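You operate a simulated robot arm through the tools that you are given. There is no shell and no other tool.

You are at the controls of a simulated robot arm. One attempt, no reset.

Task
Brush the crumbs off the leaf, slide it in and lock it.
Fine: brush first, and put the brush back. Set down upright: teal hand brush. What is to be rubbed or washed off counts as gone when no trace of it is left.

It is judged by the outcome, as a careful person would: the job done as asked, and still so three seconds after it is handed in. It fails if anything else is knocked over, pushed out of place, dropped, spilled or broken.

Robot
A 6-joint arm with a two-finger gripper, fixed in place. Base frame: the origin is at the foot of the arm, x ahead of it, y to its left, z up. Units: m, rad, N and s.
Its first joint turns from -2.897 to 2.897 rad. Payload 1.71 kg.
The TCP is the grasp point between the finger pads, 0.02 m short of the fingertips. In the tool frame z runs along the fingers and y along their closing line. The gripper opens to 0.096 m. The gripper's body begins 0.113 m behind the TCP.
Orientation is that of the tool frame in the base frame, as a unit quaternion [x, y, z, w]. With the fingers straight down and closing along the base's y, the tool's x points along the base's -x, its y along +y and its z along -z.

Tools
- The arm moves only by the tool step_arm. Its argument "plan" is text: rows parted by semicolons, each of 7 numbers parted by spaces: the shift along the tool's x, y, z in mm, then the turn, a rotation vector about the tool's x, y, z in rad, then the opening in per cent of the stroke, from 0 (shut) to 100 (fully open). In form: tx ty tz wx wy wz grip; .... A call has 1 to 20 rows; each row shifts and turns the commanded pose from where the row before left it, along the tool's axes as they then stand. A row lasts 0.2 s, in which the tool goes at most 0.05 m and 0.15 rad; a call with a longer step from one row to the next is refused whole, and so is a gripper value outside its range. A pose out of reach is approached as far as the arm can. The call stops where the force on the tool passes 50 N (or 10 N more than at its start, if that is more) or the arm is blocked; 0.2 s more then pass. The fingers move at their own pace (about 0.045 m/s each) and stop on an object; they squeeze with about 33 N. The grip force told is the motor's: it shows also when the fingers shut on nothing. Time passes only in rows, and 0.2 s behind the last, so rows that do not move let the fingers close. The reply holds the time, the measured pose of the TCP, the force on the tool along the base axes, the opening and the grip force, in the units named above and with some noise, with the torque about the TCP (base axes, N m) and any sound that the robot's microphone picked up.
- Cameras (640 x 400 px; columns grow to the right, rows downward): "scene" is fixed at [0.2199, -0.5001, 1.2985]; the picture's right is [0.06, -1.00, 0.00], its down [-0.82, -0.05, -0.56] and it looks along [0.56, 0.03, -0.83] (base axes); focal length 293 px, centre (320, 200). "wrist" rides on the gripper at [0.066, 0.014, -0.145] in the tool frame; the picture's right is [-0.21, 0.98, 0.00], its down [-0.88, -0.18, -0.45] and it looks along [-0.44, -0.09, 0.90] (tool axes); focal length 275 px, centre (320, 200).
- grab_frame(camera): a new picture of that camera. It takes no simulated time.
- slide_trunk(by): slides the trunk up (or, below 0, down) by that many m; the arm rides with it, the base frame stays. It gives what a move gives, with no picture.
- locate(camera, pixels): for up to 12 pixels [column, row] of the newest picture of that camera ("zoom" is the newest enlarged one), the place [x, y, z] in the base frame of the surface seen there, good to about 0.003 m. It takes no simulated time.
- zoom(camera, box): a new picture of the part [left, top, right, bottom] of that camera's present view, enlarged. It takes no simulated time.
- close_job(): hands the job in; it is judged then, once.

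Leave the gripper open and the arm clear of the work at the hand-in unless told otherwise.

The tools are called by a JSON object that holds its "fn" and its "kwargs". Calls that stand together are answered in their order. step_arm: Moves the arm, as the interface text tells. Its arguments: {"type":"object","properties":{"plan":{"type":"string"}},"required":["plan"]} The other tools are called the same way: slide_trunk (by) slides the trunk up or down; grab_frame (camera) takes a picture; locate (camera, pixels) gives the place of the surface under pixels of a picture; zoom (camera, box) takes an enlarged picture of a part of a camera's view; close_job () hands the job in.

At the start:

```text
t: 0.0
position: [0.6012, -0.1663, 0.9833]
tcp_rot: [0.001, 1.0, 0.0, -0.001]
contact_force: [0.1, -0.2, -0.7]
torque: [0.0, 0.0, -0.03]
grip_width: 0.0963
finger_force: 0.0
trunk travel left (down, up): [-0.175, 0.215]
```

scene: 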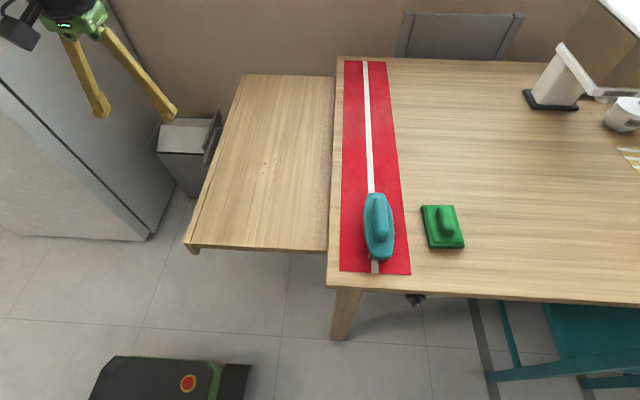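
wrist: 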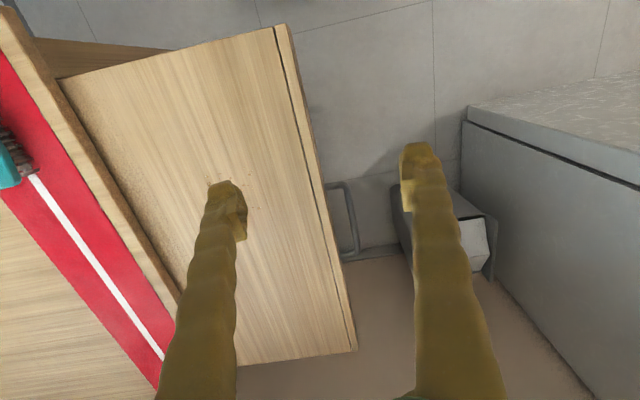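

I see a table with a pull-out leaf on its left (about scene pixels 185-335, 75-250) with crumbs near (268,165). A teal brush lies on a red runner at (378,225), and a green block (a sponge or pad) is at (443,227). I'll zoom in on these areas.

{"fn": "zoom", "kwargs": {"camera": "scene", "box": [180, 60, 340, 160]}}

{"fn": "zoom", "kwargs": {"camera": "scene", "box": [180, 150, 340, 250]}}

{"fn": "zoom", "kwargs": {"camera": "scene", "box": [320, 180, 480, 280]}}

{"fn": "zoom", "kwargs": {"camera": "scene", "box": [320, 240, 480, 340]}}

```text
4.00 times, centred on (260, 110) of scene
```

zoom: 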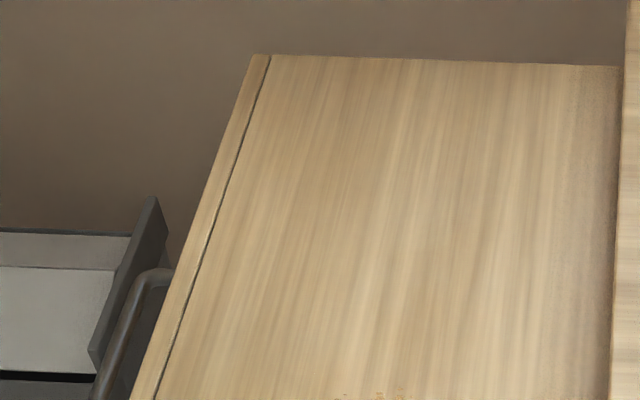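

```text
4.00 times, centred on (260, 200) of scene
```

zoom: 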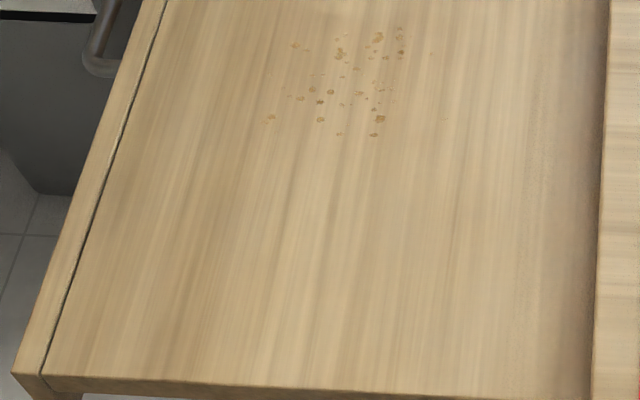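

```text
4.00 times, centred on (400, 230) of scene
```

zoom: 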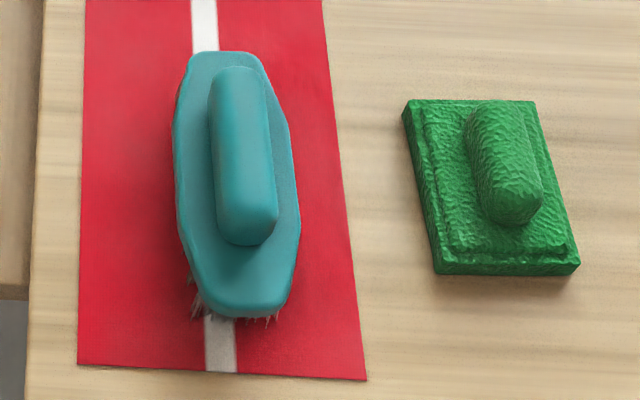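

```text
4.00 times, centred on (400, 290) of scene
```

zoom: 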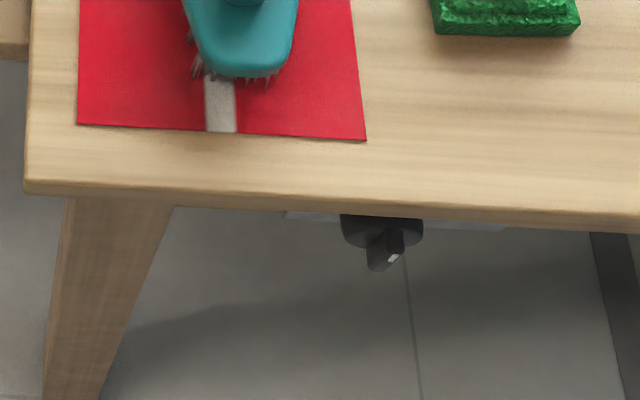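

There's a dark knob with a pointer and a white mark under the near edge of the table, around scene (413,300), which is probably the lock. I'll measure the leaf, crumbs, brush, table edge and knob.

{"fn": "grab_frame", "kwargs": {"camera": "scene"}}

{"fn": "locate", "kwargs": {"camera": "scene", "pixels": [[245, 77], [330, 80], [186, 243], [322, 248], [192, 238], [270, 160], [262, 180], [275, 170], [285, 158], [338, 60], [332, 284], [338, 150]]}}

{"fn": "locate", "kwargs": {"camera": "scene", "pixels": [[378, 196], [379, 202], [385, 236], [380, 220], [369, 220], [391, 225], [382, 255], [367, 200], [412, 298], [417, 303], [443, 215], [446, 233]]}}

{"fn": "locate", "kwargs": {"camera": "scene", "pixels": [[341, 272], [410, 274], [344, 62], [385, 62], [340, 292], [600, 300], [400, 290], [425, 296], [407, 297], [400, 294], [440, 296], [415, 306]]}}

```text
taken
```

scene: 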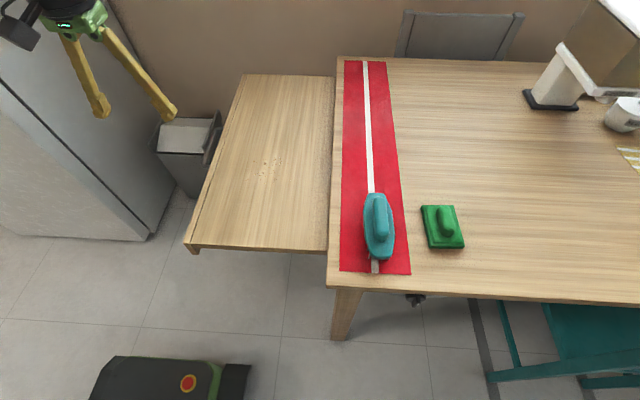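

```text
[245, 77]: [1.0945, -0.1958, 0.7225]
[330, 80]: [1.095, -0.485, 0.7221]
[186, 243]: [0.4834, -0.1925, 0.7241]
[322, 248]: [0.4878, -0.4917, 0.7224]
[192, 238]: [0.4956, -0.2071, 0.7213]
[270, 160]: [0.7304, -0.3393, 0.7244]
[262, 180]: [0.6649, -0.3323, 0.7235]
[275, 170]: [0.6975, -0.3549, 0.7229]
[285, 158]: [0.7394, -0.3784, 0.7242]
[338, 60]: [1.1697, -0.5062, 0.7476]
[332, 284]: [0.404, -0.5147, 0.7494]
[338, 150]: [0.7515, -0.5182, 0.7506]
```

```text
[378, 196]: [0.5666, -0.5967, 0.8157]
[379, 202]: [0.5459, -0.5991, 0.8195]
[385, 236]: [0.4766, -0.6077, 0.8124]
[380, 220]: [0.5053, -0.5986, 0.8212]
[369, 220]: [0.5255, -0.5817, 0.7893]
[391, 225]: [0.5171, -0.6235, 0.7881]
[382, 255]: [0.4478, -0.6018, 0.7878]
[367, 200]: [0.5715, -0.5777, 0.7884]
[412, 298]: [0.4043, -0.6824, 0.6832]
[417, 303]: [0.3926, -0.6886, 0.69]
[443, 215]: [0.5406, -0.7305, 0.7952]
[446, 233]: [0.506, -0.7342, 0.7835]
```

```text
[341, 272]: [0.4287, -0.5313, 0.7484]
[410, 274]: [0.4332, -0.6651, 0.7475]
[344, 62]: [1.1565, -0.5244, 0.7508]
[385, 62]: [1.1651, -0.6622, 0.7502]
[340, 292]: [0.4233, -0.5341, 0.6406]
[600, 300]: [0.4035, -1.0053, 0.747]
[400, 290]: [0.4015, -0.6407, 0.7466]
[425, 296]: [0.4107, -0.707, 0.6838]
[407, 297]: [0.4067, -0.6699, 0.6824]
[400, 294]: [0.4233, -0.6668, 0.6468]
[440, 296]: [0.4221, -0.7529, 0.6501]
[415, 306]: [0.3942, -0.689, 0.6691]
```

Readings so far:
- **Table top:** z≈0.75, with its left edge at y≈-0.505 and near edge at x≈0.40.
- **Leaf:** top z≈0.7225, x 0.485–1.095, outer edge y≈-0.19. Pushing it in means moving it toward -y.
- **Crumbs:** x 0.65–0.75, y -0.31 to -0.39.
- **Brush:** handle near (0.515, -0.60), top z≈0.82, with its length roughly along x.
- **Knob:** near (0.40, -0.685, 0.68).

Next I'll fly above the brush at the present height and look with the wrist camera.

{"fn": "step_arm", "kwargs": {"plan": "7 -36 0 0 0 0 100; 7 -36 0 0 0 0 100; 7 -36 0 0 0 0 100; 7 -36 0 0 0 0 100; 7 -36 0 0 0 0 100; 7 -36 0 0 0 0 100; 7 -36 0 0 0 0 100; 7 -36 0 0 0 0 100; 7 -36 0 0 0 0 100; 7 -36 0 0 0 0 100; 7 -36 0 0 0 0 100; 7 -36 0 0 0 0 100; 0 0 0 0 0 0 100"}}

{"fn": "grab_frame", "kwargs": {"camera": "wrist"}}

{"fn": "grab_frame", "kwargs": {"camera": "scene"}}

```text
t: 2.8
position: [0.502, -0.5993, 0.9886]
tcp_rot: [-0.001, 1.0, -0.001, 0.007]
contact_force: [-0.3, -0.6, -0.3]
torque: [0.08, 0.01, 0.02]
grip_width: 0.0961
finger_force: 0.0
trunk travel left (down, up): [-0.175, 0.215]
```

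```text
taken
```

wrist: 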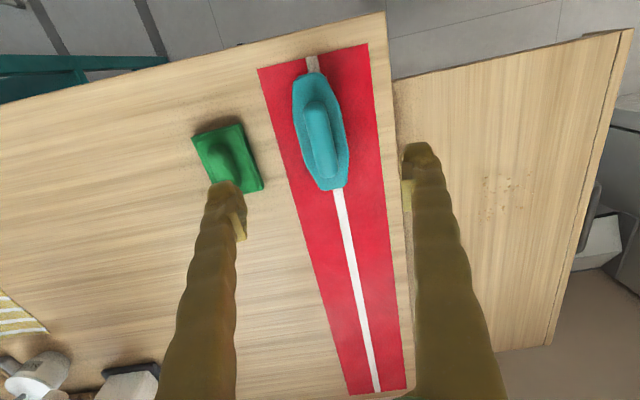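

```text
taken
```

scene: 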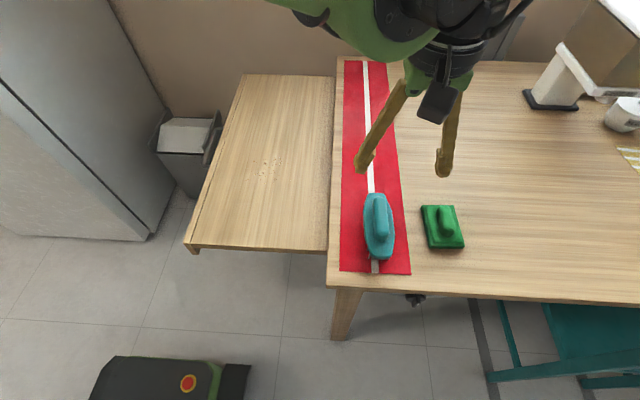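

The wrist view shows the brush at about (320,140), the crumbs at (500,195), and the green pad at (228,158). I'll measure the brush handle and body in this view.

{"fn": "zoom", "kwargs": {"camera": "wrist", "box": [240, 40, 400, 220]}}

{"fn": "locate", "kwargs": {"camera": "wrist", "pixels": [[316, 102], [325, 178], [312, 140], [330, 140], [320, 140], [303, 140], [343, 140], [307, 76], [330, 190], [300, 100], [340, 110], [320, 120]]}}

{"fn": "locate", "kwargs": {"camera": "wrist", "pixels": [[398, 100], [410, 330], [600, 45], [395, 70], [500, 195], [480, 190], [520, 185], [490, 215], [510, 210], [540, 340], [590, 200], [606, 130]]}}

```text
2.22 times, centred on (320, 130) of wrist
```

zoom: 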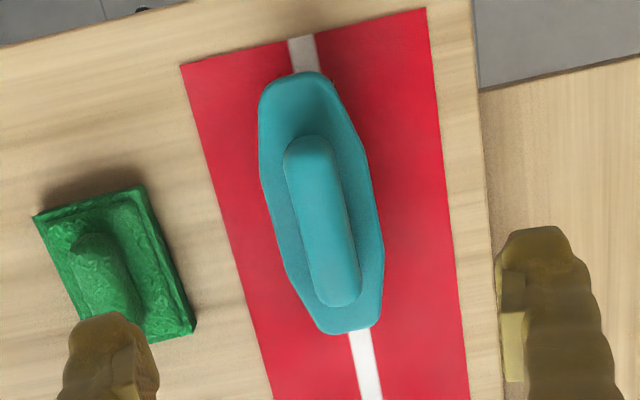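

```text
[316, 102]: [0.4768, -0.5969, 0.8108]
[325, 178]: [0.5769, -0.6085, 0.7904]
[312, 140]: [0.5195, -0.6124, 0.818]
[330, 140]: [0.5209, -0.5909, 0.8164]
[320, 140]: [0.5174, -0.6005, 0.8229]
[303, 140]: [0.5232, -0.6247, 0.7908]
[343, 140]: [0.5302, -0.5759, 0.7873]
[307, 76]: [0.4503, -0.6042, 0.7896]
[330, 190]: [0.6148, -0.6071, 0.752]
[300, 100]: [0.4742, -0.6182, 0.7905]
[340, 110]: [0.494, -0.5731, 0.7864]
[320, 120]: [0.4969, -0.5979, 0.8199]
```

```text
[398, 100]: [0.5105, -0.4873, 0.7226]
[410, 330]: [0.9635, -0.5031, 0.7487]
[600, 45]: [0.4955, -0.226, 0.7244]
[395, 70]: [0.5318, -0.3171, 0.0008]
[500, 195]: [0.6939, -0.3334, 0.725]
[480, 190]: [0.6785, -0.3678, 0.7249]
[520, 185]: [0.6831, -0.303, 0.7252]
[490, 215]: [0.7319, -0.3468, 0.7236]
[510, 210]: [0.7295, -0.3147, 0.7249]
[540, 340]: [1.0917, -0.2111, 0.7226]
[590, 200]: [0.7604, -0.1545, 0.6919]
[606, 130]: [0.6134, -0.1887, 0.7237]
```

The brush handle is centred at about (0.518, -0.600), is about 0.03 wide, and has its top at z 0.822. The brush body's top face is at z≈0.789. The reported TCP x of 0.502 isn't quite where I commanded, so I'll hold still briefly to see whether the reading settles.

{"fn": "step_arm", "kwargs": {"plan": "0 0 0 0 0 0 100; 0 0 0 0 0 0 100"}}

```text
t: 3.4
position: [0.5018, -0.5984, 0.9882]
tcp_rot: [0.0, 1.0, 0.0, 0.007]
contact_force: [0.5, -0.5, 0.0]
torque: [-0.01, 0.0, 0.0]
grip_width: 0.0962
finger_force: 0.0
trunk travel left (down, up): [-0.175, 0.215]
```

The reading is steady, with about 15 mm of offset in x and a 0.014 rad tilt, so I'll correct from measured values. Next I'll descend to about z 0.87 with those corrections, with the fingers open and straddling the handle.

{"fn": "step_arm", "kwargs": {"plan": "-8 -1 20 0 0.014 0 100; -8 -1 25 0 0 0 100; 0 0 25 0 0 0 100; 0 0 25 0 0 0 100; 0 0 20 0 0 0 100; 0 0 0 0 0 0 100; 0 0 0 0 0 0 60"}}

{"fn": "grab_frame", "kwargs": {"camera": "wrist"}}

{"fn": "zoom", "kwargs": {"camera": "scene", "box": [300, 100, 500, 280]}}

```text
t: 5.0
position: [0.5189, -0.5995, 0.8732]
tcp_rot: [0.0, 1.0, 0.0, 0.0]
contact_force: [-0.3, -1.0, -0.3]
torque: [0.06, -0.02, 0.02]
grip_width: 0.0616
finger_force: 0.0
trunk travel left (down, up): [-0.175, 0.215]
```

```text
taken
```

wrist: 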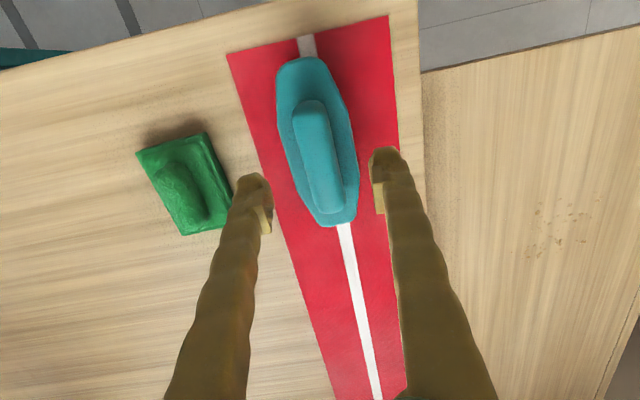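

```text
2.22 times, centred on (400, 190) of scene
```

zoom: 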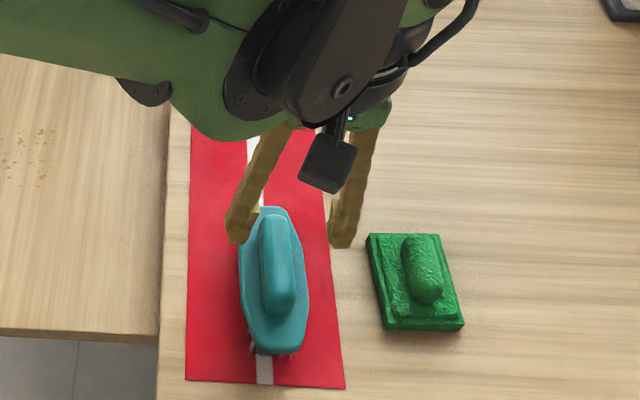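

The fingers straddle the handle cleanly at TCP (0.519, -0.5995, 0.873). I'll lower to z≈0.813, which leaves the fingertips just above the brush's body, and then close.

{"fn": "step_arm", "kwargs": {"plan": "0 0 20 0 0 0 60; 0 0 20 0 0 0 60; 0 0 10 0 0 0 60; 0 0 9 0 0 0 60; 0 0 0 0 0 0 60; 0 0 0 0 0 0 40; 0 0 0 0 0 0 20; 0 0 0 0 0 0 10; 0 0 0 0 0 0 10; 0 0 0 0 0 0 10"}}

{"fn": "grab_frame", "kwargs": {"camera": "wrist"}}

```text
t: 7.2
position: [0.5195, -0.6001, 0.8142]
tcp_rot: [-0.001, 1.0, 0.001, 0.0]
contact_force: [0.2, 0.1, 0.7]
torque: [0.0, 0.02, -0.01]
grip_width: 0.0259
finger_force: 33.3
trunk travel left (down, up): [-0.175, 0.215]
```

```text
taken
```

wrist: 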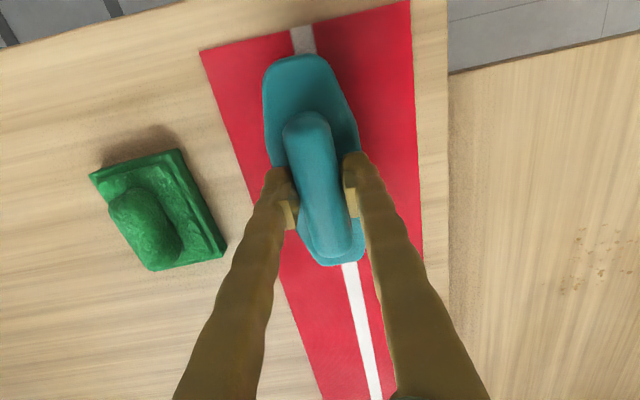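

The grip is firm: width 0.0259, force 33 N. The brush's rest pose to remember is TCP (0.5195, -0.6001, 0.8142). Now I'll lift straight up by 6 cm and check.

{"fn": "step_arm", "kwargs": {"plan": "0 0 -10 0 0 0 5; 0 0 -15 0 0 0 5; 0 0 -20 0 0 0 5; 0 0 -20 0 0 0 5; 0 0 0 0 0 0 5"}}

{"fn": "grab_frame", "kwargs": {"camera": "wrist"}}

{"fn": "grab_frame", "kwargs": {"camera": "scene"}}

```text
t: 8.4
position: [0.5191, -0.5997, 0.88]
tcp_rot: [0.0, 1.0, 0.0, 0.0]
contact_force: [0.1, -0.2, -0.6]
torque: [-0.02, 0.0, 0.04]
grip_width: 0.0256
finger_force: 32.7
trunk travel left (down, up): [-0.175, 0.215]
```

```text
taken
```

wrist: 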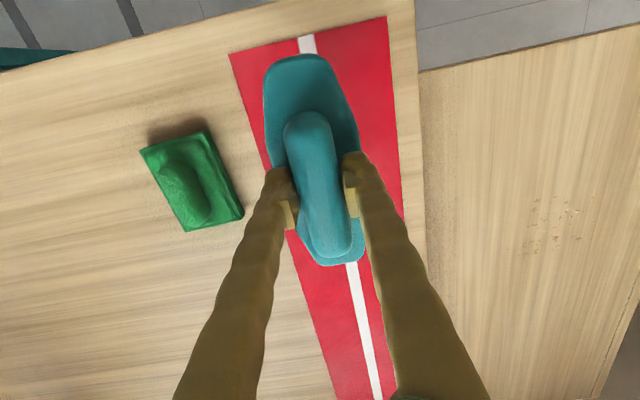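

```text
taken
```

scene: 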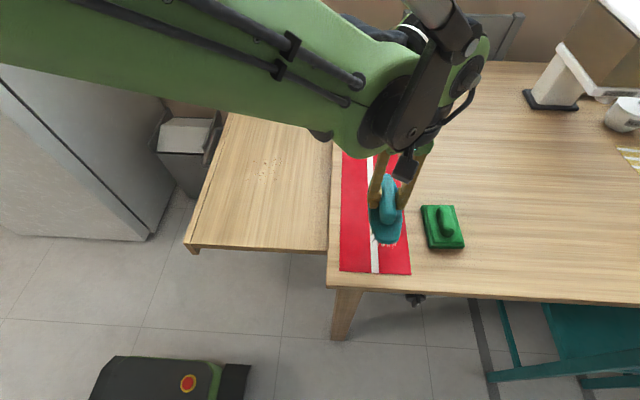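

The brush lifted cleanly. Now I'll carry it over the leaf to (0.70, -0.43) at z 0.88, on the table side of the crumbs, so I can sweep outward to +y.

{"fn": "step_arm", "kwargs": {"plan": "-10 10 0 0 0 0 5; -22 20 0 0 0 0 5; -22 20 0 0 0 0 5; -22 20 0 0 0 0 5; -22 20 0 0 0 0 5; -22 20 0 0 0 0 5; -22 20 0 0 0 0 5; -20 20 0 0 0 0 5; -19 20 0 0 0 0 5; 0 0 0 0 0 0 5; 0 0 0 0 0 0 5"}}

{"fn": "grab_frame", "kwargs": {"camera": "wrist"}}

{"fn": "grab_frame", "kwargs": {"camera": "scene"}}

```text
t: 10.8
position: [0.7011, -0.4301, 0.8793]
tcp_rot: [0.0, 1.0, 0.0, 0.0]
contact_force: [0.2, 1.0, 0.2]
torque: [-0.02, 0.0, -0.04]
grip_width: 0.0258
finger_force: 34.0
trunk travel left (down, up): [-0.175, 0.215]
```

```text
taken
```

wrist: 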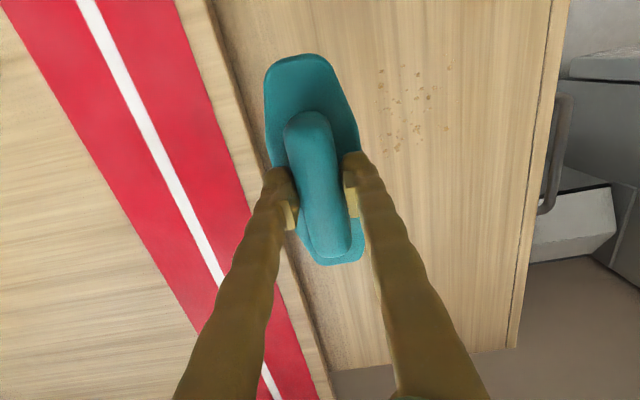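

```text
taken
```

scene: 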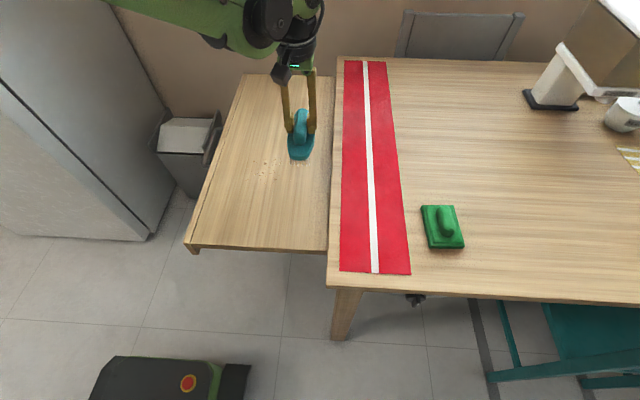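

The wrist view now shows the crumbs at (378–447, 65–150). I'll zoom and measure how far they spread before lowering the brush.

{"fn": "zoom", "kwargs": {"camera": "wrist", "box": [350, 40, 510, 170]}}

{"fn": "locate", "kwargs": {"camera": "wrist", "pixels": [[380, 70], [380, 85], [432, 88], [446, 128], [398, 150], [405, 66], [415, 72], [385, 115], [430, 140], [545, 100], [520, 340], [240, 100]]}}

```text
3.08 times, centred on (430, 105) of wrist
```

zoom: 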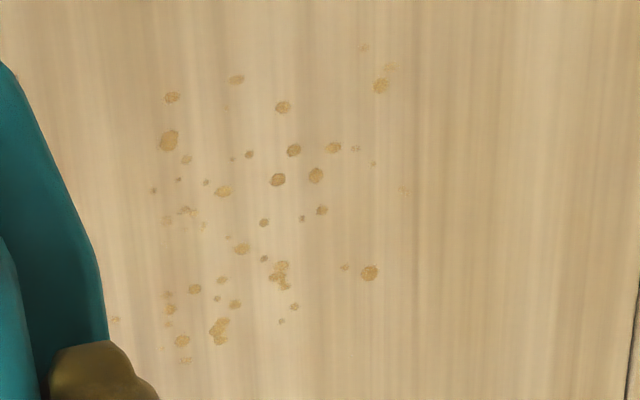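

```text
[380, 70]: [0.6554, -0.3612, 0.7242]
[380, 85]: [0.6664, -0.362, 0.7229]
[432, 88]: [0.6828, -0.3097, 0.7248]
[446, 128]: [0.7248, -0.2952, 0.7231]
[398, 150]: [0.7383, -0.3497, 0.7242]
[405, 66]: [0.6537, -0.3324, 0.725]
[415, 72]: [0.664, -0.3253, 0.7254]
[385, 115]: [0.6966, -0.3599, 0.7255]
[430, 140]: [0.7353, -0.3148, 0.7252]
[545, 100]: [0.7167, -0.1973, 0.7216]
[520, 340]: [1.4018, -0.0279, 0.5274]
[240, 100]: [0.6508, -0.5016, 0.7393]
```

The crumbs spread over x 0.643–0.75 and y -0.387 to -0.28. The brush at x≈0.70 covers that whole band. I'll lower to just above expected contact (TCP≈0.787), then down in small steps until I feel it.

{"fn": "step_arm", "kwargs": {"plan": "0 0 25 0 0 0 5; 0 0 30 0 0 0 5; 0 0 25 0 0 0 5; 0 0 8 0 0 0 5; 0 0 2 0 0 0 5; 0 0 1.5 0 0 0 5; 0 0 0 0 0 0 5"}}

```text
t: 12.4
position: [0.7007, -0.4307, 0.7901]
tcp_rot: [0.0, 1.0, 0.0, -0.001]
contact_force: [1.2, -0.7, 5.1]
torque: [0.0, 0.03, 0.01]
grip_width: 0.0257
finger_force: 33.2
trunk travel left (down, up): [-0.175, 0.215]
```

Light contact at TCP z 0.790 with 5 N on the tool. I'll press 1.5 mm more and begin the first stroke outward (+y), pausing midway to check force and appearance.

{"fn": "step_arm", "kwargs": {"plan": "0 0 1.5 0 0 0 5; 0 10 0 0 0 0 5; 0 15 0 0 0 0 5; 0 15 0 0 0 0 5; 0 15 0 0 0 0 5; 0 15 0 0 0 0 5; 0 15 0 0 0 0 5; 0 15 0 0 0 0 5"}}

{"fn": "grab_frame", "kwargs": {"camera": "wrist"}}

{"fn": "zoom", "kwargs": {"camera": "scene", "box": [180, 80, 340, 200]}}

```text
t: 14.2
position: [0.6993, -0.3298, 0.7874]
tcp_rot: [0.0, 1.0, 0.0, 0.0]
contact_force: [0.5, -2.8, 17.8]
torque: [-0.11, 0.09, -0.02]
grip_width: 0.0257
finger_force: 33.2
trunk travel left (down, up): [-0.175, 0.215]
```

```text
taken
```

wrist: 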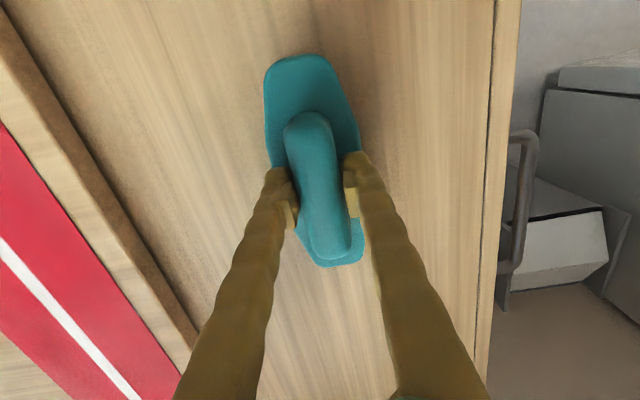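

```text
3.33 times, centred on (260, 140) of scene
```

zoom: 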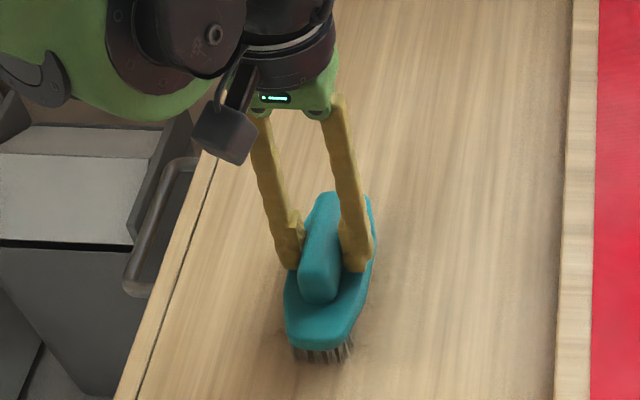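

No crumbs are visible behind the brush, and contact force is about 18 N. I'll ease off 0.5 mm and finish the stroke past the outer edge (y≈-0.19). The grey pull handle there sits lower, at z≈0.69, so I'll lift slightly at the end.

{"fn": "step_arm", "kwargs": {"plan": "0 15 -0.5 0 0 0 5; 0 15 0 0 0 0 5; 0 15 0 0 0 0 5; 0 15 0 0 0 0 5; 0 15 0 0 0 0 5; 0 15 0 0 0 0 5; 0 15 0 0 0 0 5; 0 15 -0.5 0 0 0 5; 0 15 -0.5 0 0 0 5; 0 15 -0.5 0 0 0 5; 0 12 -0.5 0 0 0 5; 0 0 -30 0 0 0 5; 0 0 -40 0 0 0 5; 0 0 0 0 0 0 5"}}

{"fn": "grab_frame", "kwargs": {"camera": "wrist"}}

{"fn": "zoom", "kwargs": {"camera": "scene", "box": [180, 100, 340, 200]}}

```text
t: 17.2
position: [0.6994, -0.1687, 0.8609]
tcp_rot: [-0.001, 1.0, 0.0, 0.0]
contact_force: [-1.0, 0.6, 0.0]
torque: [0.0, -0.01, -0.02]
grip_width: 0.0255
finger_force: 32.5
trunk travel left (down, up): [-0.175, 0.215]
```

```text
taken
```

wrist: 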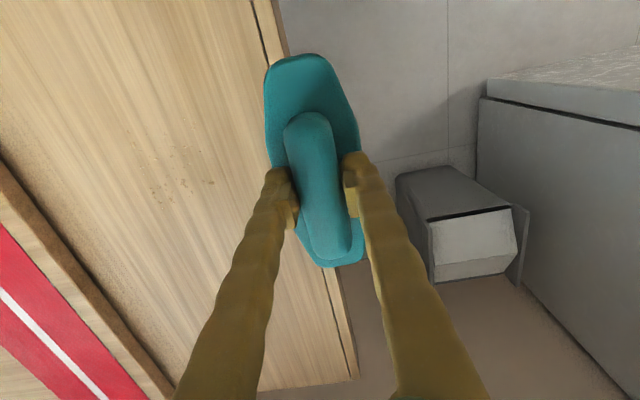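

```text
4.00 times, centred on (260, 150) of scene
```

zoom: 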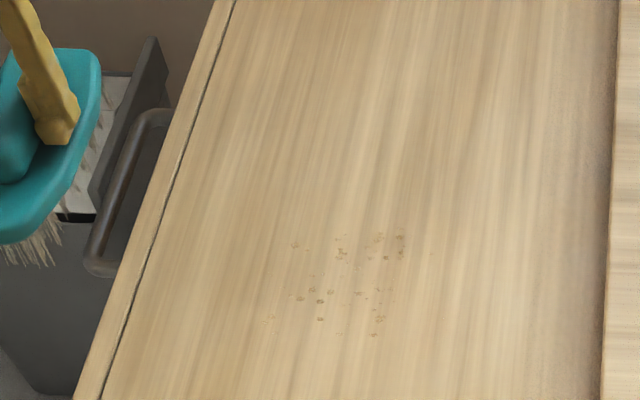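

The crumb marks have faded but aren't gone (scene zoom, about (270–405, 235–335)), so more rubbing is needed. I'll go back over them, set down at y≈-0.25, and rub back and forth across the whole patch.

{"fn": "step_arm", "kwargs": {"plan": "0 -30 0 0 0 0 5; 0 -30 10 0 0 0 5; 0 -22 20 0 0 0 5; 0 0 25 0 0 0 5; 0 0 13 0 0 0 5; 0 0 4 0 0 0 5; 0 0 1.5 0 0 0 5; 0 -10 0 0 0 0 5; 0 -20 0 0 0 0 5; 0 -20 0 0 0 0 5; 0 -20 0 0 0 0 5; 0 -20 0 0 0 0 5; 0 -20 0 0 0 0 5; 0 -20 0 0 0 0 5; 0 -20 0 0 0 0 5; 0 -20 0 0 0 0 5; 0 0 0 0 0 0 5"}}

```text
t: 20.8
position: [0.6995, -0.4197, 0.7868]
tcp_rot: [-0.001, 1.0, -0.001, 0.0]
contact_force: [-0.6, 2.7, 20.9]
torque: [0.02, -0.13, -0.01]
grip_width: 0.0257
finger_force: 33.0
trunk travel left (down, up): [-0.175, 0.215]
```

Contact force is steady at about 20 N. I'll continue with an outward stroke and a return stroke, then a slight lift to look.

{"fn": "step_arm", "kwargs": {"plan": "0 10 0 0 0 0 5; 0 20 0 0 0 0 5; 0 20 0 0 0 0 5; 0 20 0 0 0 0 5; 0 20 0 0 0 0 5; 0 20 0 0 0 0 5; 0 20 0 0 0 0 5; 0 20 0 0 0 0 5; 0 10 0 0 0 0 5; 0 -10 0 0 0 0 5; 0 -20 0 0 0 0 5; 0 -20 0 0 0 0 5; 0 -20 0 0 0 0 5; 0 -20 0 0 0 0 5; 0 -20 0 0 0 0 5; 0 -20 0 0 0 0 5; 0 -20 0 0 0 0 5; 0 -10 0 0 0 0 5; 0 0 -3 0 0 0 5"}}

{"fn": "grab_frame", "kwargs": {"camera": "wrist"}}

{"fn": "zoom", "kwargs": {"camera": "scene", "box": [180, 100, 340, 200]}}

```text
t: 24.8
position: [0.7008, -0.4213, 0.7886]
tcp_rot: [0.0, 1.0, 0.0, 0.0]
contact_force: [0.4, -0.8, -0.6]
torque: [0.0, 0.05, 0.0]
grip_width: 0.0255
finger_force: 33.0
trunk travel left (down, up): [-0.175, 0.215]
```

```text
taken
```

wrist: 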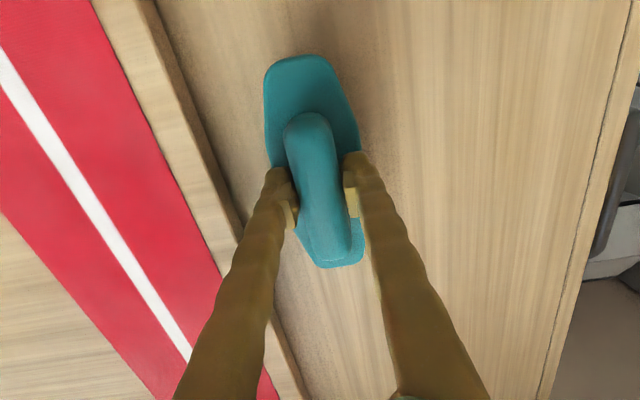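

```text
4.00 times, centred on (260, 150) of scene
```

zoom: 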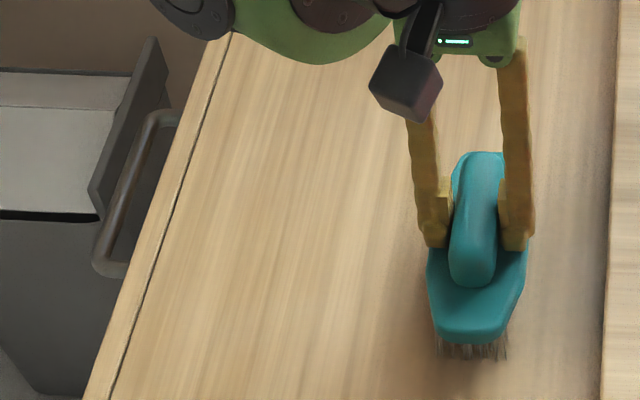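

No crumbs are visible at the patch in either view now. I'll zoom in on the patch for faint traces.

{"fn": "zoom", "kwargs": {"camera": "wrist", "box": [340, 20, 560, 180]}}

{"fn": "zoom", "kwargs": {"camera": "scene", "box": [230, 135, 310, 195]}}

```text
2.50 times, centred on (450, 100) of wrist
```

zoom: 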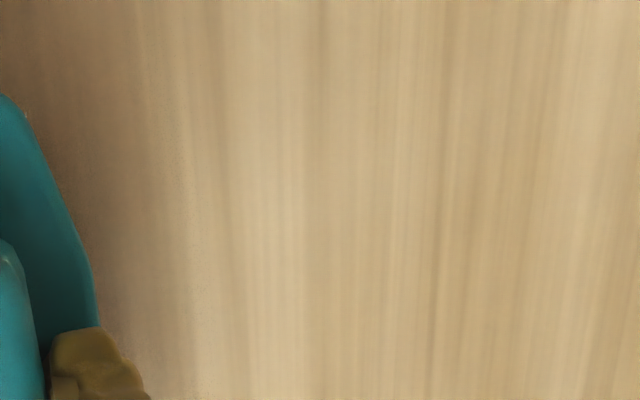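

```text
6.67 times, centred on (270, 165) of scene
```

zoom: 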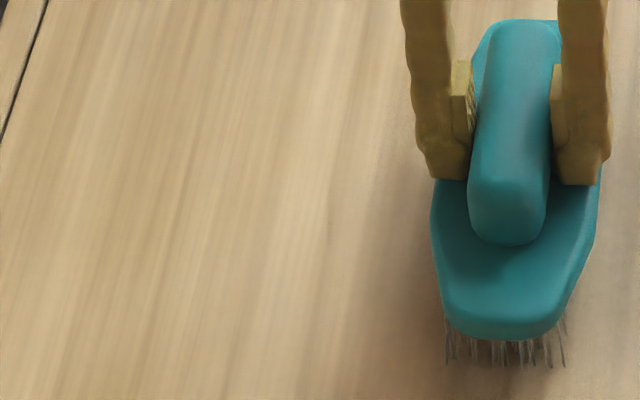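

The patch looks clean. For certainty I'll do one more firm outward stroke, offset to x≈0.72 and taken all the way over the outer edge, then a second at x≈0.68.

{"fn": "step_arm", "kwargs": {"plan": "-20 0 0 0 0 0 5; 0 0 2.5 0 0 0 5; 0 10 0 0 0 0 5; 0 16 0 0 0 0 5; 0 16 0 0 0 0 5; 0 16 0 0 0 0 5; 0 16 0 0 0 0 5; 0 16 0 0 0 0 5; 0 16 0 0 0 0 5; 0 16 0 0 0 0 5; 0 16 0 0 0 0 5; 0 16 0 0 0 0 5; 0 16 0 0 0 0 5; 0 16 -0.5 0 0 0 5; 0 16 -0.5 0 0 0 5; 0 16 -0.5 0 0 0 5; 0 16 -0.5 0 0 0 5; 0 16 -0.5 0 0 0 5; 0 0 -20 0 0 0 5; 0 0 -20 0 0 0 5"}}

{"fn": "grab_frame", "kwargs": {"camera": "wrist"}}

{"fn": "zoom", "kwargs": {"camera": "scene", "box": [220, 120, 340, 210]}}

```text
t: 29.0
position: [0.7192, -0.1702, 0.8296]
tcp_rot: [0.0, 1.0, 0.0, -0.001]
contact_force: [0.7, 0.6, -1.0]
torque: [0.02, 0.03, 0.01]
grip_width: 0.026
finger_force: 33.3
trunk travel left (down, up): [-0.175, 0.215]
```

```text
taken
```

wrist: 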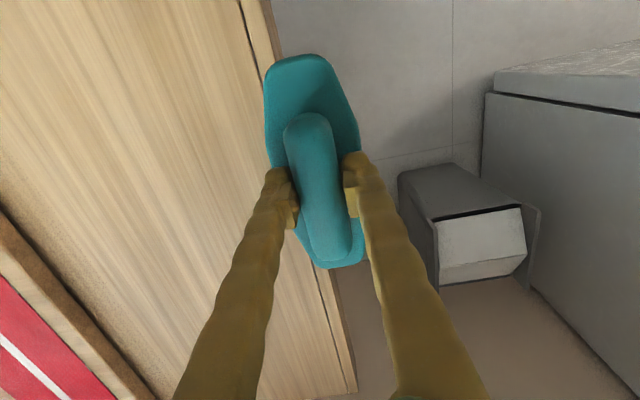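

```text
4.44 times, centred on (280, 165) of scene
```

zoom: 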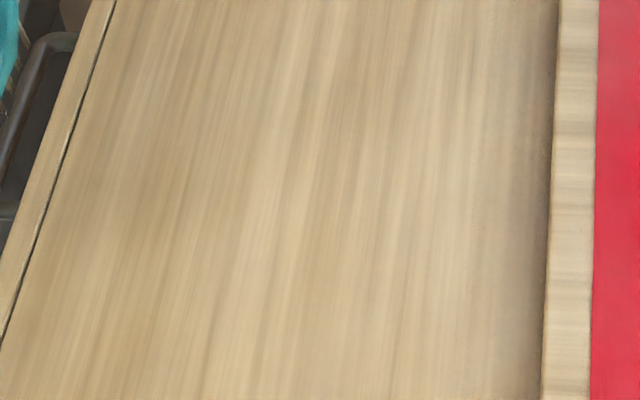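

The leaf looks clean. I'll do one more back-and-forth at x≈0.68 to cover the near fringe, then inspect again.

{"fn": "step_arm", "kwargs": {"plan": "13 -30 0 0 0 0 5; 13 -30 0 0 0 0 5; 13 -20 20 0 0 0 5; 0 0 17 0 0 0 5; 0 0 6.5 0 0 0 5; 0 -10 0 0 0 0 5; 0 -20 0 0 0 0 5; 0 -20 0 0 0 0 5; 0 -20 0 0 0 0 5; 0 -20 0 0 0 0 5; 0 -20 0 0 0 0 5; 0 -20 0 0 0 0 5; 0 -20 0 0 0 0 5; 0 -20 0 0 0 0 5; 0 0 0 0 0 0 5"}}

{"fn": "step_arm", "kwargs": {"plan": "0 10 0 0 0 0 5; 0 16 0 0 0 0 5; 0 16 0 0 0 0 5; 0 16 0 0 0 0 5; 0 16 0 0 0 0 5; 0 16 0 0 0 0 5; 0 16 0 0 0 0 5; 0 16 0 0 0 0 5; 0 16 0 0 0 0 5; 0 16 0 0 0 0 5; 0 16 0 0 0 0 5; 0 16 -0.5 0 0 0 5; 0 16 -0.5 0 0 0 5; 0 16 -0.5 0 0 0 5; 0 16 -0.5 0 0 0 5; 0 16 -0.5 0 0 0 5; 0 0 -20 0 0 0 5; 0 0 -30 0 0 0 5; 0 0 -30 0 0 0 5"}}

{"fn": "grab_frame", "kwargs": {"camera": "wrist"}}

{"fn": "zoom", "kwargs": {"camera": "scene", "box": [240, 140, 310, 190]}}

{"fn": "zoom", "kwargs": {"camera": "wrist", "box": [60, 50, 280, 260]}}

```text
t: 32.2
position: [0.681, -0.4195, 0.7866]
tcp_rot: [-0.001, 1.0, -0.001, 0.0]
contact_force: [-0.2, 5.6, 20.6]
torque: [0.1, 0.0, 0.0]
grip_width: 0.0255
finger_force: 32.7
trunk travel left (down, up): [-0.175, 0.215]
```

```text
t: 36.2
position: [0.6808, -0.1698, 0.8693]
tcp_rot: [0.0, 1.0, 0.0, 0.0]
contact_force: [0.4, 0.3, -1.3]
torque: [-0.03, 0.02, -0.01]
grip_width: 0.0257
finger_force: 33.2
trunk travel left (down, up): [-0.175, 0.215]
```

```text
taken
```

wrist: 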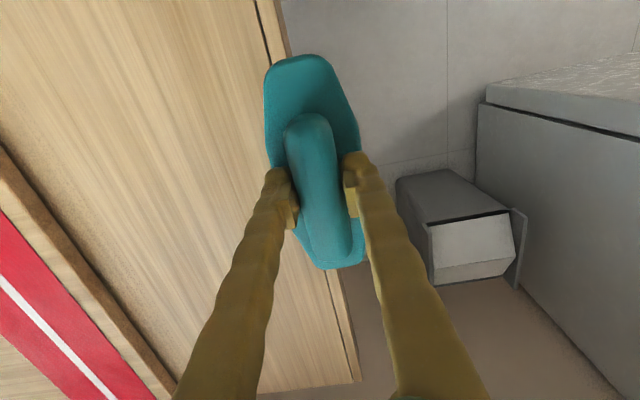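

```text
8.00 times, centred on (275, 165) of scene
```

zoom: 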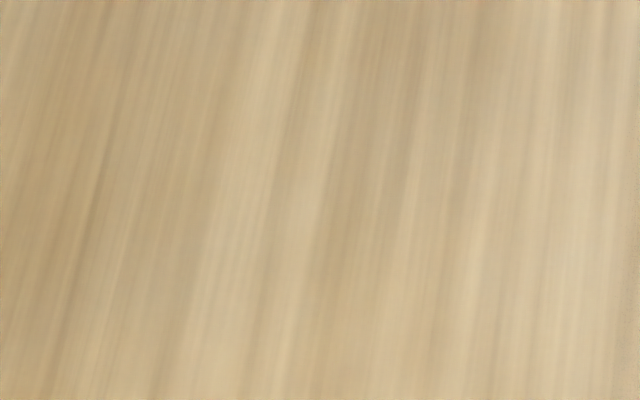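

```text
1.90 times, centred on (170, 155) of wrist
```

zoom: 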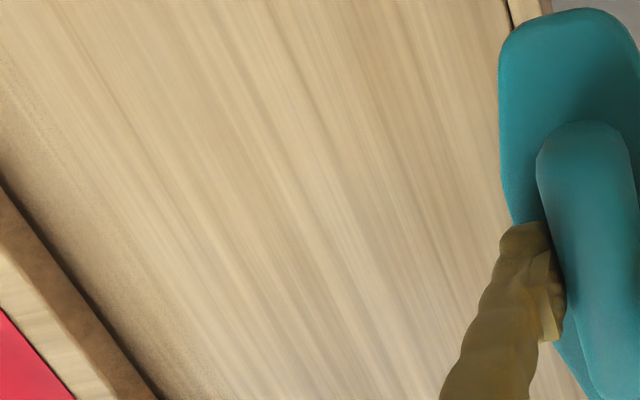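

The leaf is clean in both enlarged views. Now I'll carry the brush back to its spot on the runner at TCP (0.5195, -0.600), keeping z≈0.87.

{"fn": "step_arm", "kwargs": {"plan": "6 -16 0 0 0 0 5; 12 -32 0 0 0 0 5; 12 -32 0 0 0 0 5; 12 -32 0 0 0 0 5; 12 -32 0 0 0 0 5; 12 -32 0 0 0 0 5; 12 -32 0 0 0 0 5; 12 -32 0 0 0 0 5; 12 -32 0 0 0 0 5; 12 -32 0 0 0 0 5; 12 -32 0 0 0 0 5; 12 -32 0 0 0 0 5; 12 -32 0 0 0 0 5; 12 -32 0 0 0 0 5; 0 0 0 0 0 0 5; 0 0 0 0 0 0 5"}}

{"fn": "grab_frame", "kwargs": {"camera": "wrist"}}

```text
t: 39.6
position: [0.52, -0.601, 0.8693]
tcp_rot: [-0.001, 1.0, 0.0, 0.0]
contact_force: [0.0, 0.2, -1.2]
torque: [0.03, 0.0, 0.04]
grip_width: 0.0258
finger_force: 32.4
trunk travel left (down, up): [-0.175, 0.215]
```

```text
taken
```

wrist: 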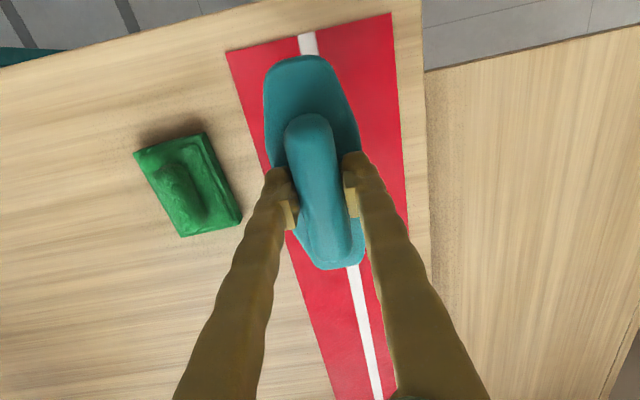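

I'm directly over the original spot. I'll lower to just above contact, then creep down.

{"fn": "step_arm", "kwargs": {"plan": "0 0 20 0 0 0 5; 0 0 20 0 0 0 5; 0 0 10 0 0 0 5; 0 0 3 0 0 0 5; 0 0 1 0 0 0 5; 0 0 0 0 0 0 5"}}

```text
t: 41.0
position: [0.5187, -0.6026, 0.8156]
tcp_rot: [-0.001, 1.0, 0.001, 0.0]
contact_force: [-0.8, 0.5, -2.1]
torque: [0.02, 0.0, -0.02]
grip_width: 0.0257
finger_force: 33.3
trunk travel left (down, up): [-0.175, 0.215]
```

No contact yet at z 0.8156. I'll creep down another 3 mm in 1 mm steps.

{"fn": "step_arm", "kwargs": {"plan": "0 1 1 0 0 0 5; 0 0 1 0 0 0 5; 0 0 0 0 0 0 5"}}

```text
t: 41.8
position: [0.5204, -0.602, 0.8118]
tcp_rot: [0.001, 1.0, 0.0, 0.0]
contact_force: [0.2, 0.0, -0.9]
torque: [0.02, 0.0, -0.01]
grip_width: 0.0256
finger_force: 33.2
trunk travel left (down, up): [-0.175, 0.215]
```

{"fn": "step_arm", "kwargs": {"plan": "0 1 1 0 0 0 5; 0 0 0 0 0 0 5"}}

{"fn": "zoom", "kwargs": {"camera": "scene", "box": [330, 180, 430, 280]}}

```text
t: 42.4
position: [0.52, -0.5999, 0.8121]
tcp_rot: [0.0, 1.0, 0.0, 0.0]
contact_force: [0.2, -1.2, 2.8]
torque: [0.02, -0.08, -0.02]
grip_width: 0.0256
finger_force: 33.2
trunk travel left (down, up): [-0.175, 0.215]
```

```text
4.00 times, centred on (380, 230) of scene
```

zoom: 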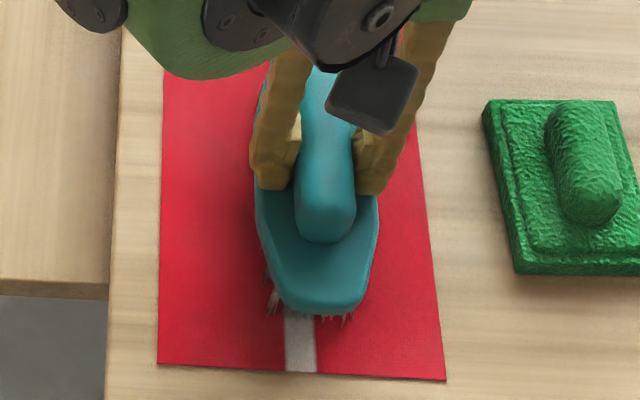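

Now there's light contact (about 3 N up), and the brush sits on the runner over the white stripe as before. I'll settle it 0.5 mm more, open the fingers to 60%, and rise straight up.

{"fn": "step_arm", "kwargs": {"plan": "0 0 0.5 0 0 0 5; 0 0 0 0 0 0 20; 0 0 0 0 0 0 40; 0 0 0 0 0 0 60; 0 0 0 0 0 0 60; 0 0 -10 0 0 0 60; 0 0 -25 0 0 0 60; 0 0 -35 0 0 0 60; 0 0 -40 0 0 0 60; 0 0 -40 0 0 0 60; 0 0 0 0 0 0 60"}}

{"fn": "grab_frame", "kwargs": {"camera": "wrist"}}

{"fn": "grab_frame", "kwargs": {"camera": "scene"}}

```text
t: 44.8
position: [0.5184, -0.599, 0.9618]
tcp_rot: [0.001, 1.0, 0.0, 0.0]
contact_force: [-0.1, 0.7, -0.4]
torque: [-0.03, -0.05, 0.0]
grip_width: 0.0578
finger_force: 0.0
trunk travel left (down, up): [-0.175, 0.215]
```

```text
taken
```

wrist: 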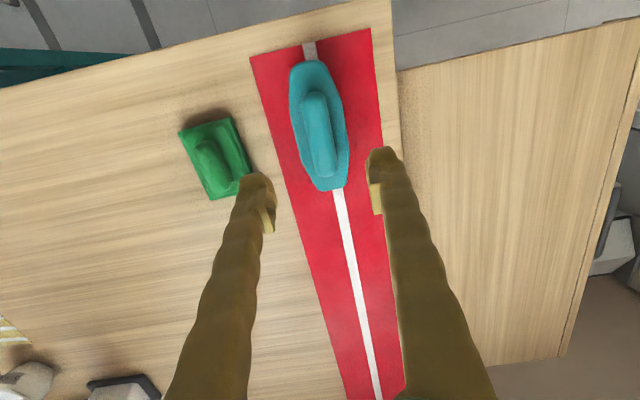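

```text
taken
```

scene: 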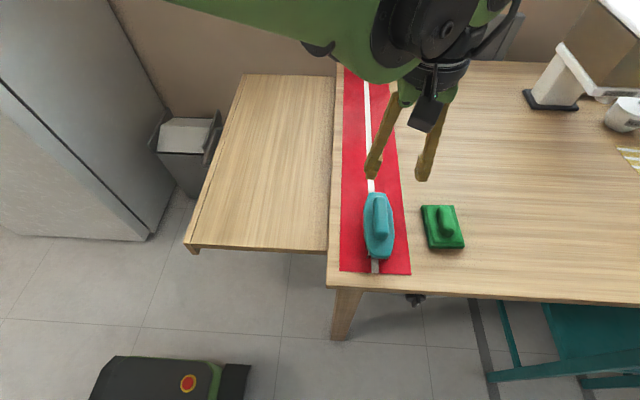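

The brush is back upright on the runner, and the leaf is clean. Next is the leaf's outer edge, which has a grey U-shaped pull handle on its face. I'll move to the outside of the leaf, at about (0.75, -0.05, 0.95), closing the fingers on the way, and look.

{"fn": "step_arm", "kwargs": {"plan": "-8 20 0 0 0 0 60; -16 39 0 0 0 0 30; -16 39 0 0 0 0 0; -16 39 0 0 0 0 0; -16 39 0 0 0 0 0; -16 39 0 0 0 0 0; -16 39 0 0 0 0 0; -16 39 0 0 0 0 0; -16 39 0 0 0 0 0; -16 39 0 0 0 0 0; -16 39 0 0 0 0 0; -16 39 0 0 0 0 0; -16 39 0 0 0 0 0; -16 39 0 0 0 0 0; -16 39 0 0 0 0 0; 0 0 0 0 0 0 0; 0 0 0 0 0 0 0"}}

{"fn": "grab_frame", "kwargs": {"camera": "wrist"}}

{"fn": "grab_frame", "kwargs": {"camera": "scene"}}

```text
t: 48.4
position: [0.7501, -0.0345, 0.9622]
tcp_rot: [0.0, 1.0, 0.0, 0.0]
contact_force: [0.6, 0.4, -0.4]
torque: [0.01, 0.01, 0.01]
grip_width: 0.0001
finger_force: 29.6
trunk travel left (down, up): [-0.175, 0.215]
```

```text
taken
```

wrist: 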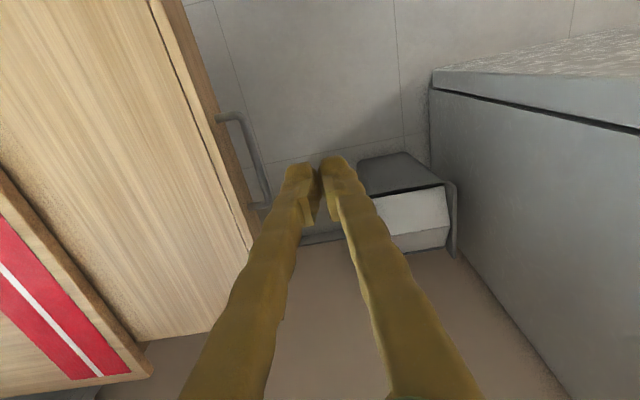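

```text
taken
```

scene: 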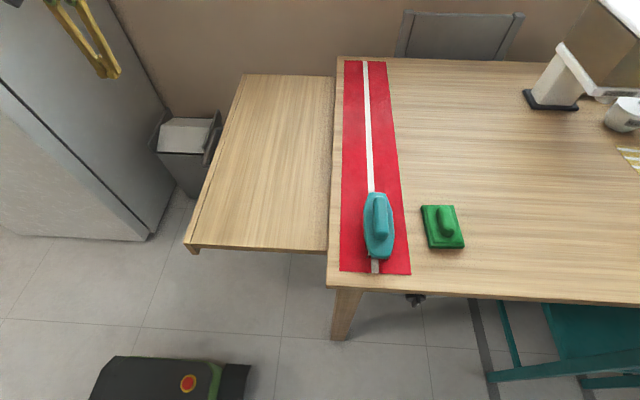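

The pull handle is clear in the wrist view, at (218–270, 112–208), fixed to the panel's outer face. I'll measure it, the panel face, the bin and the fridge for clearance.

{"fn": "locate", "kwargs": {"camera": "wrist", "pixels": [[220, 118], [238, 116], [252, 155], [264, 195], [262, 206], [200, 100], [215, 140], [235, 190], [390, 165], [440, 90], [440, 75], [190, 60]]}}

{"fn": "zoom", "kwargs": {"camera": "wrist", "box": [140, 40, 320, 240]}}

```text
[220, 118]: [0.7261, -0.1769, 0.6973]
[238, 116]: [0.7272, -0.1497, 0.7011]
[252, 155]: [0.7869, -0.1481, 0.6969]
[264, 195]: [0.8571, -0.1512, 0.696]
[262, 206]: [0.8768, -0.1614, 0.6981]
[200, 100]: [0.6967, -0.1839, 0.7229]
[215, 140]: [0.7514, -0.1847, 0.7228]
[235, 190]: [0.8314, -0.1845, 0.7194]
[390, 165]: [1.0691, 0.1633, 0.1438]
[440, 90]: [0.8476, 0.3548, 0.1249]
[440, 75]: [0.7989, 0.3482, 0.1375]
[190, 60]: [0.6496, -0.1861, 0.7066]
```

```text
2.00 times, centred on (230, 140) of wrist
```

zoom: 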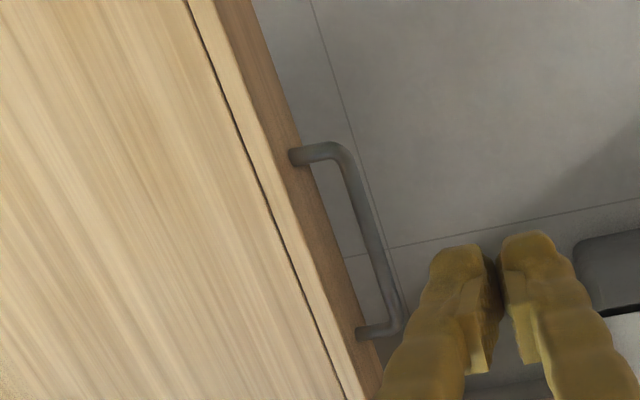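

The handle bar is at y≈-0.15, x 0.727–0.87, z≈0.696, and the panel face is at y≈-0.184. The handle is centred at x≈0.79, which is also the leaf's middle. I'll bring the closed fingers down outside the bar at about (0.79, -0.085), to TCP z≈0.69.

{"fn": "step_arm", "kwargs": {"plan": "-20 -25 0 0 0 0 0; -20 -25 20 0 0 0 0; 0 0 30 0 0 0 0; 0 0 30 0 0 0 0; 0 0 35 0 0 0 0; 0 0 35 0 0 0 0; 0 0 35 0 0 0 0; 0 0 35 0 0 0 0; 0 0 30 0 0 0 0; 0 0 20 0 0 0 0; 0 0 0 0 0 0 0; 0 0 0 0 0 0 0"}}

{"fn": "grab_frame", "kwargs": {"camera": "wrist"}}

{"fn": "grab_frame", "kwargs": {"camera": "scene"}}

```text
t: 51.0
position: [0.7914, -0.0845, 0.6902]
tcp_rot: [0.0, 1.0, -0.001, 0.0]
contact_force: [-0.3, 0.4, -0.4]
torque: [0.01, -0.02, -0.02]
grip_width: 0.0001
finger_force: 29.4
trunk travel left (down, up): [-0.175, 0.215]
```

```text
taken
```

wrist: 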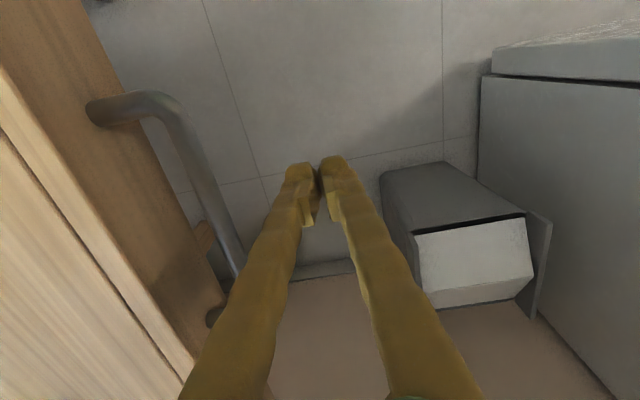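

```text
taken
```

scene: 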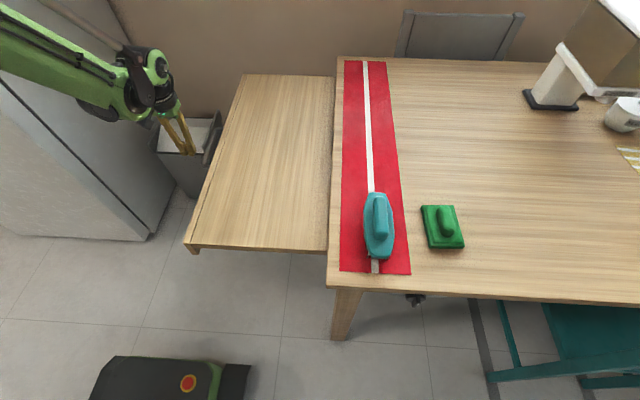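

The fingers are outside the bar with free space around them. I'll push gently toward -y in small steps and watch force and motion.

{"fn": "step_arm", "kwargs": {"plan": "0 -15 0 0 0 0 0; 0 -15 0 0 0 0 0; 0 -8 0 0 0 0 0; 0 -8 0 0 0 0 0; 0 -8 0 0 0 0 0; 0 -8 0 0 0 0 0; 0 -8 0 0 0 0 0; 0 -8 0 0 0 0 0"}}

{"fn": "grab_frame", "kwargs": {"camera": "scene"}}

{"fn": "grab_frame", "kwargs": {"camera": "wrist"}}

```text
t: 52.2
position: [0.7805, -0.1285, 0.7044]
tcp_rot: [-0.002, 1.0, 0.004, 0.008]
contact_force: [-1.2, 0.2, 0.1]
torque: [-0.12, -0.07, -0.01]
grip_width: 0.0
finger_force: 29.2
trunk travel left (down, up): [-0.175, 0.215]
stopped in row 5: the force on the tool passed its limit at 62 N (the readings are from after the stop); the commanded pose is now the measured one
```

```text
taken
```

scene: 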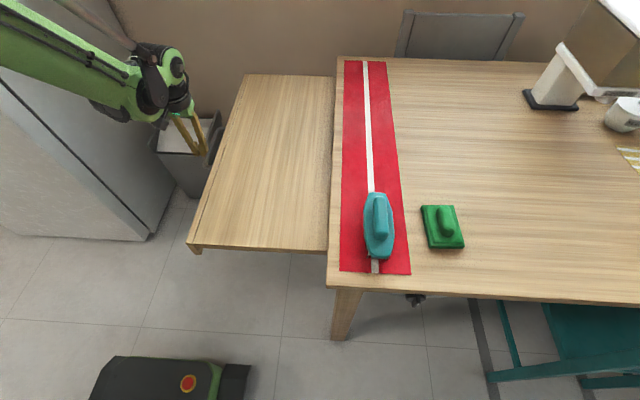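

```text
taken
```

wrist: 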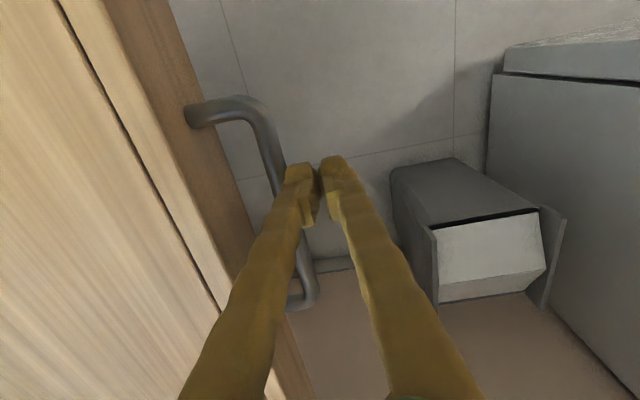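

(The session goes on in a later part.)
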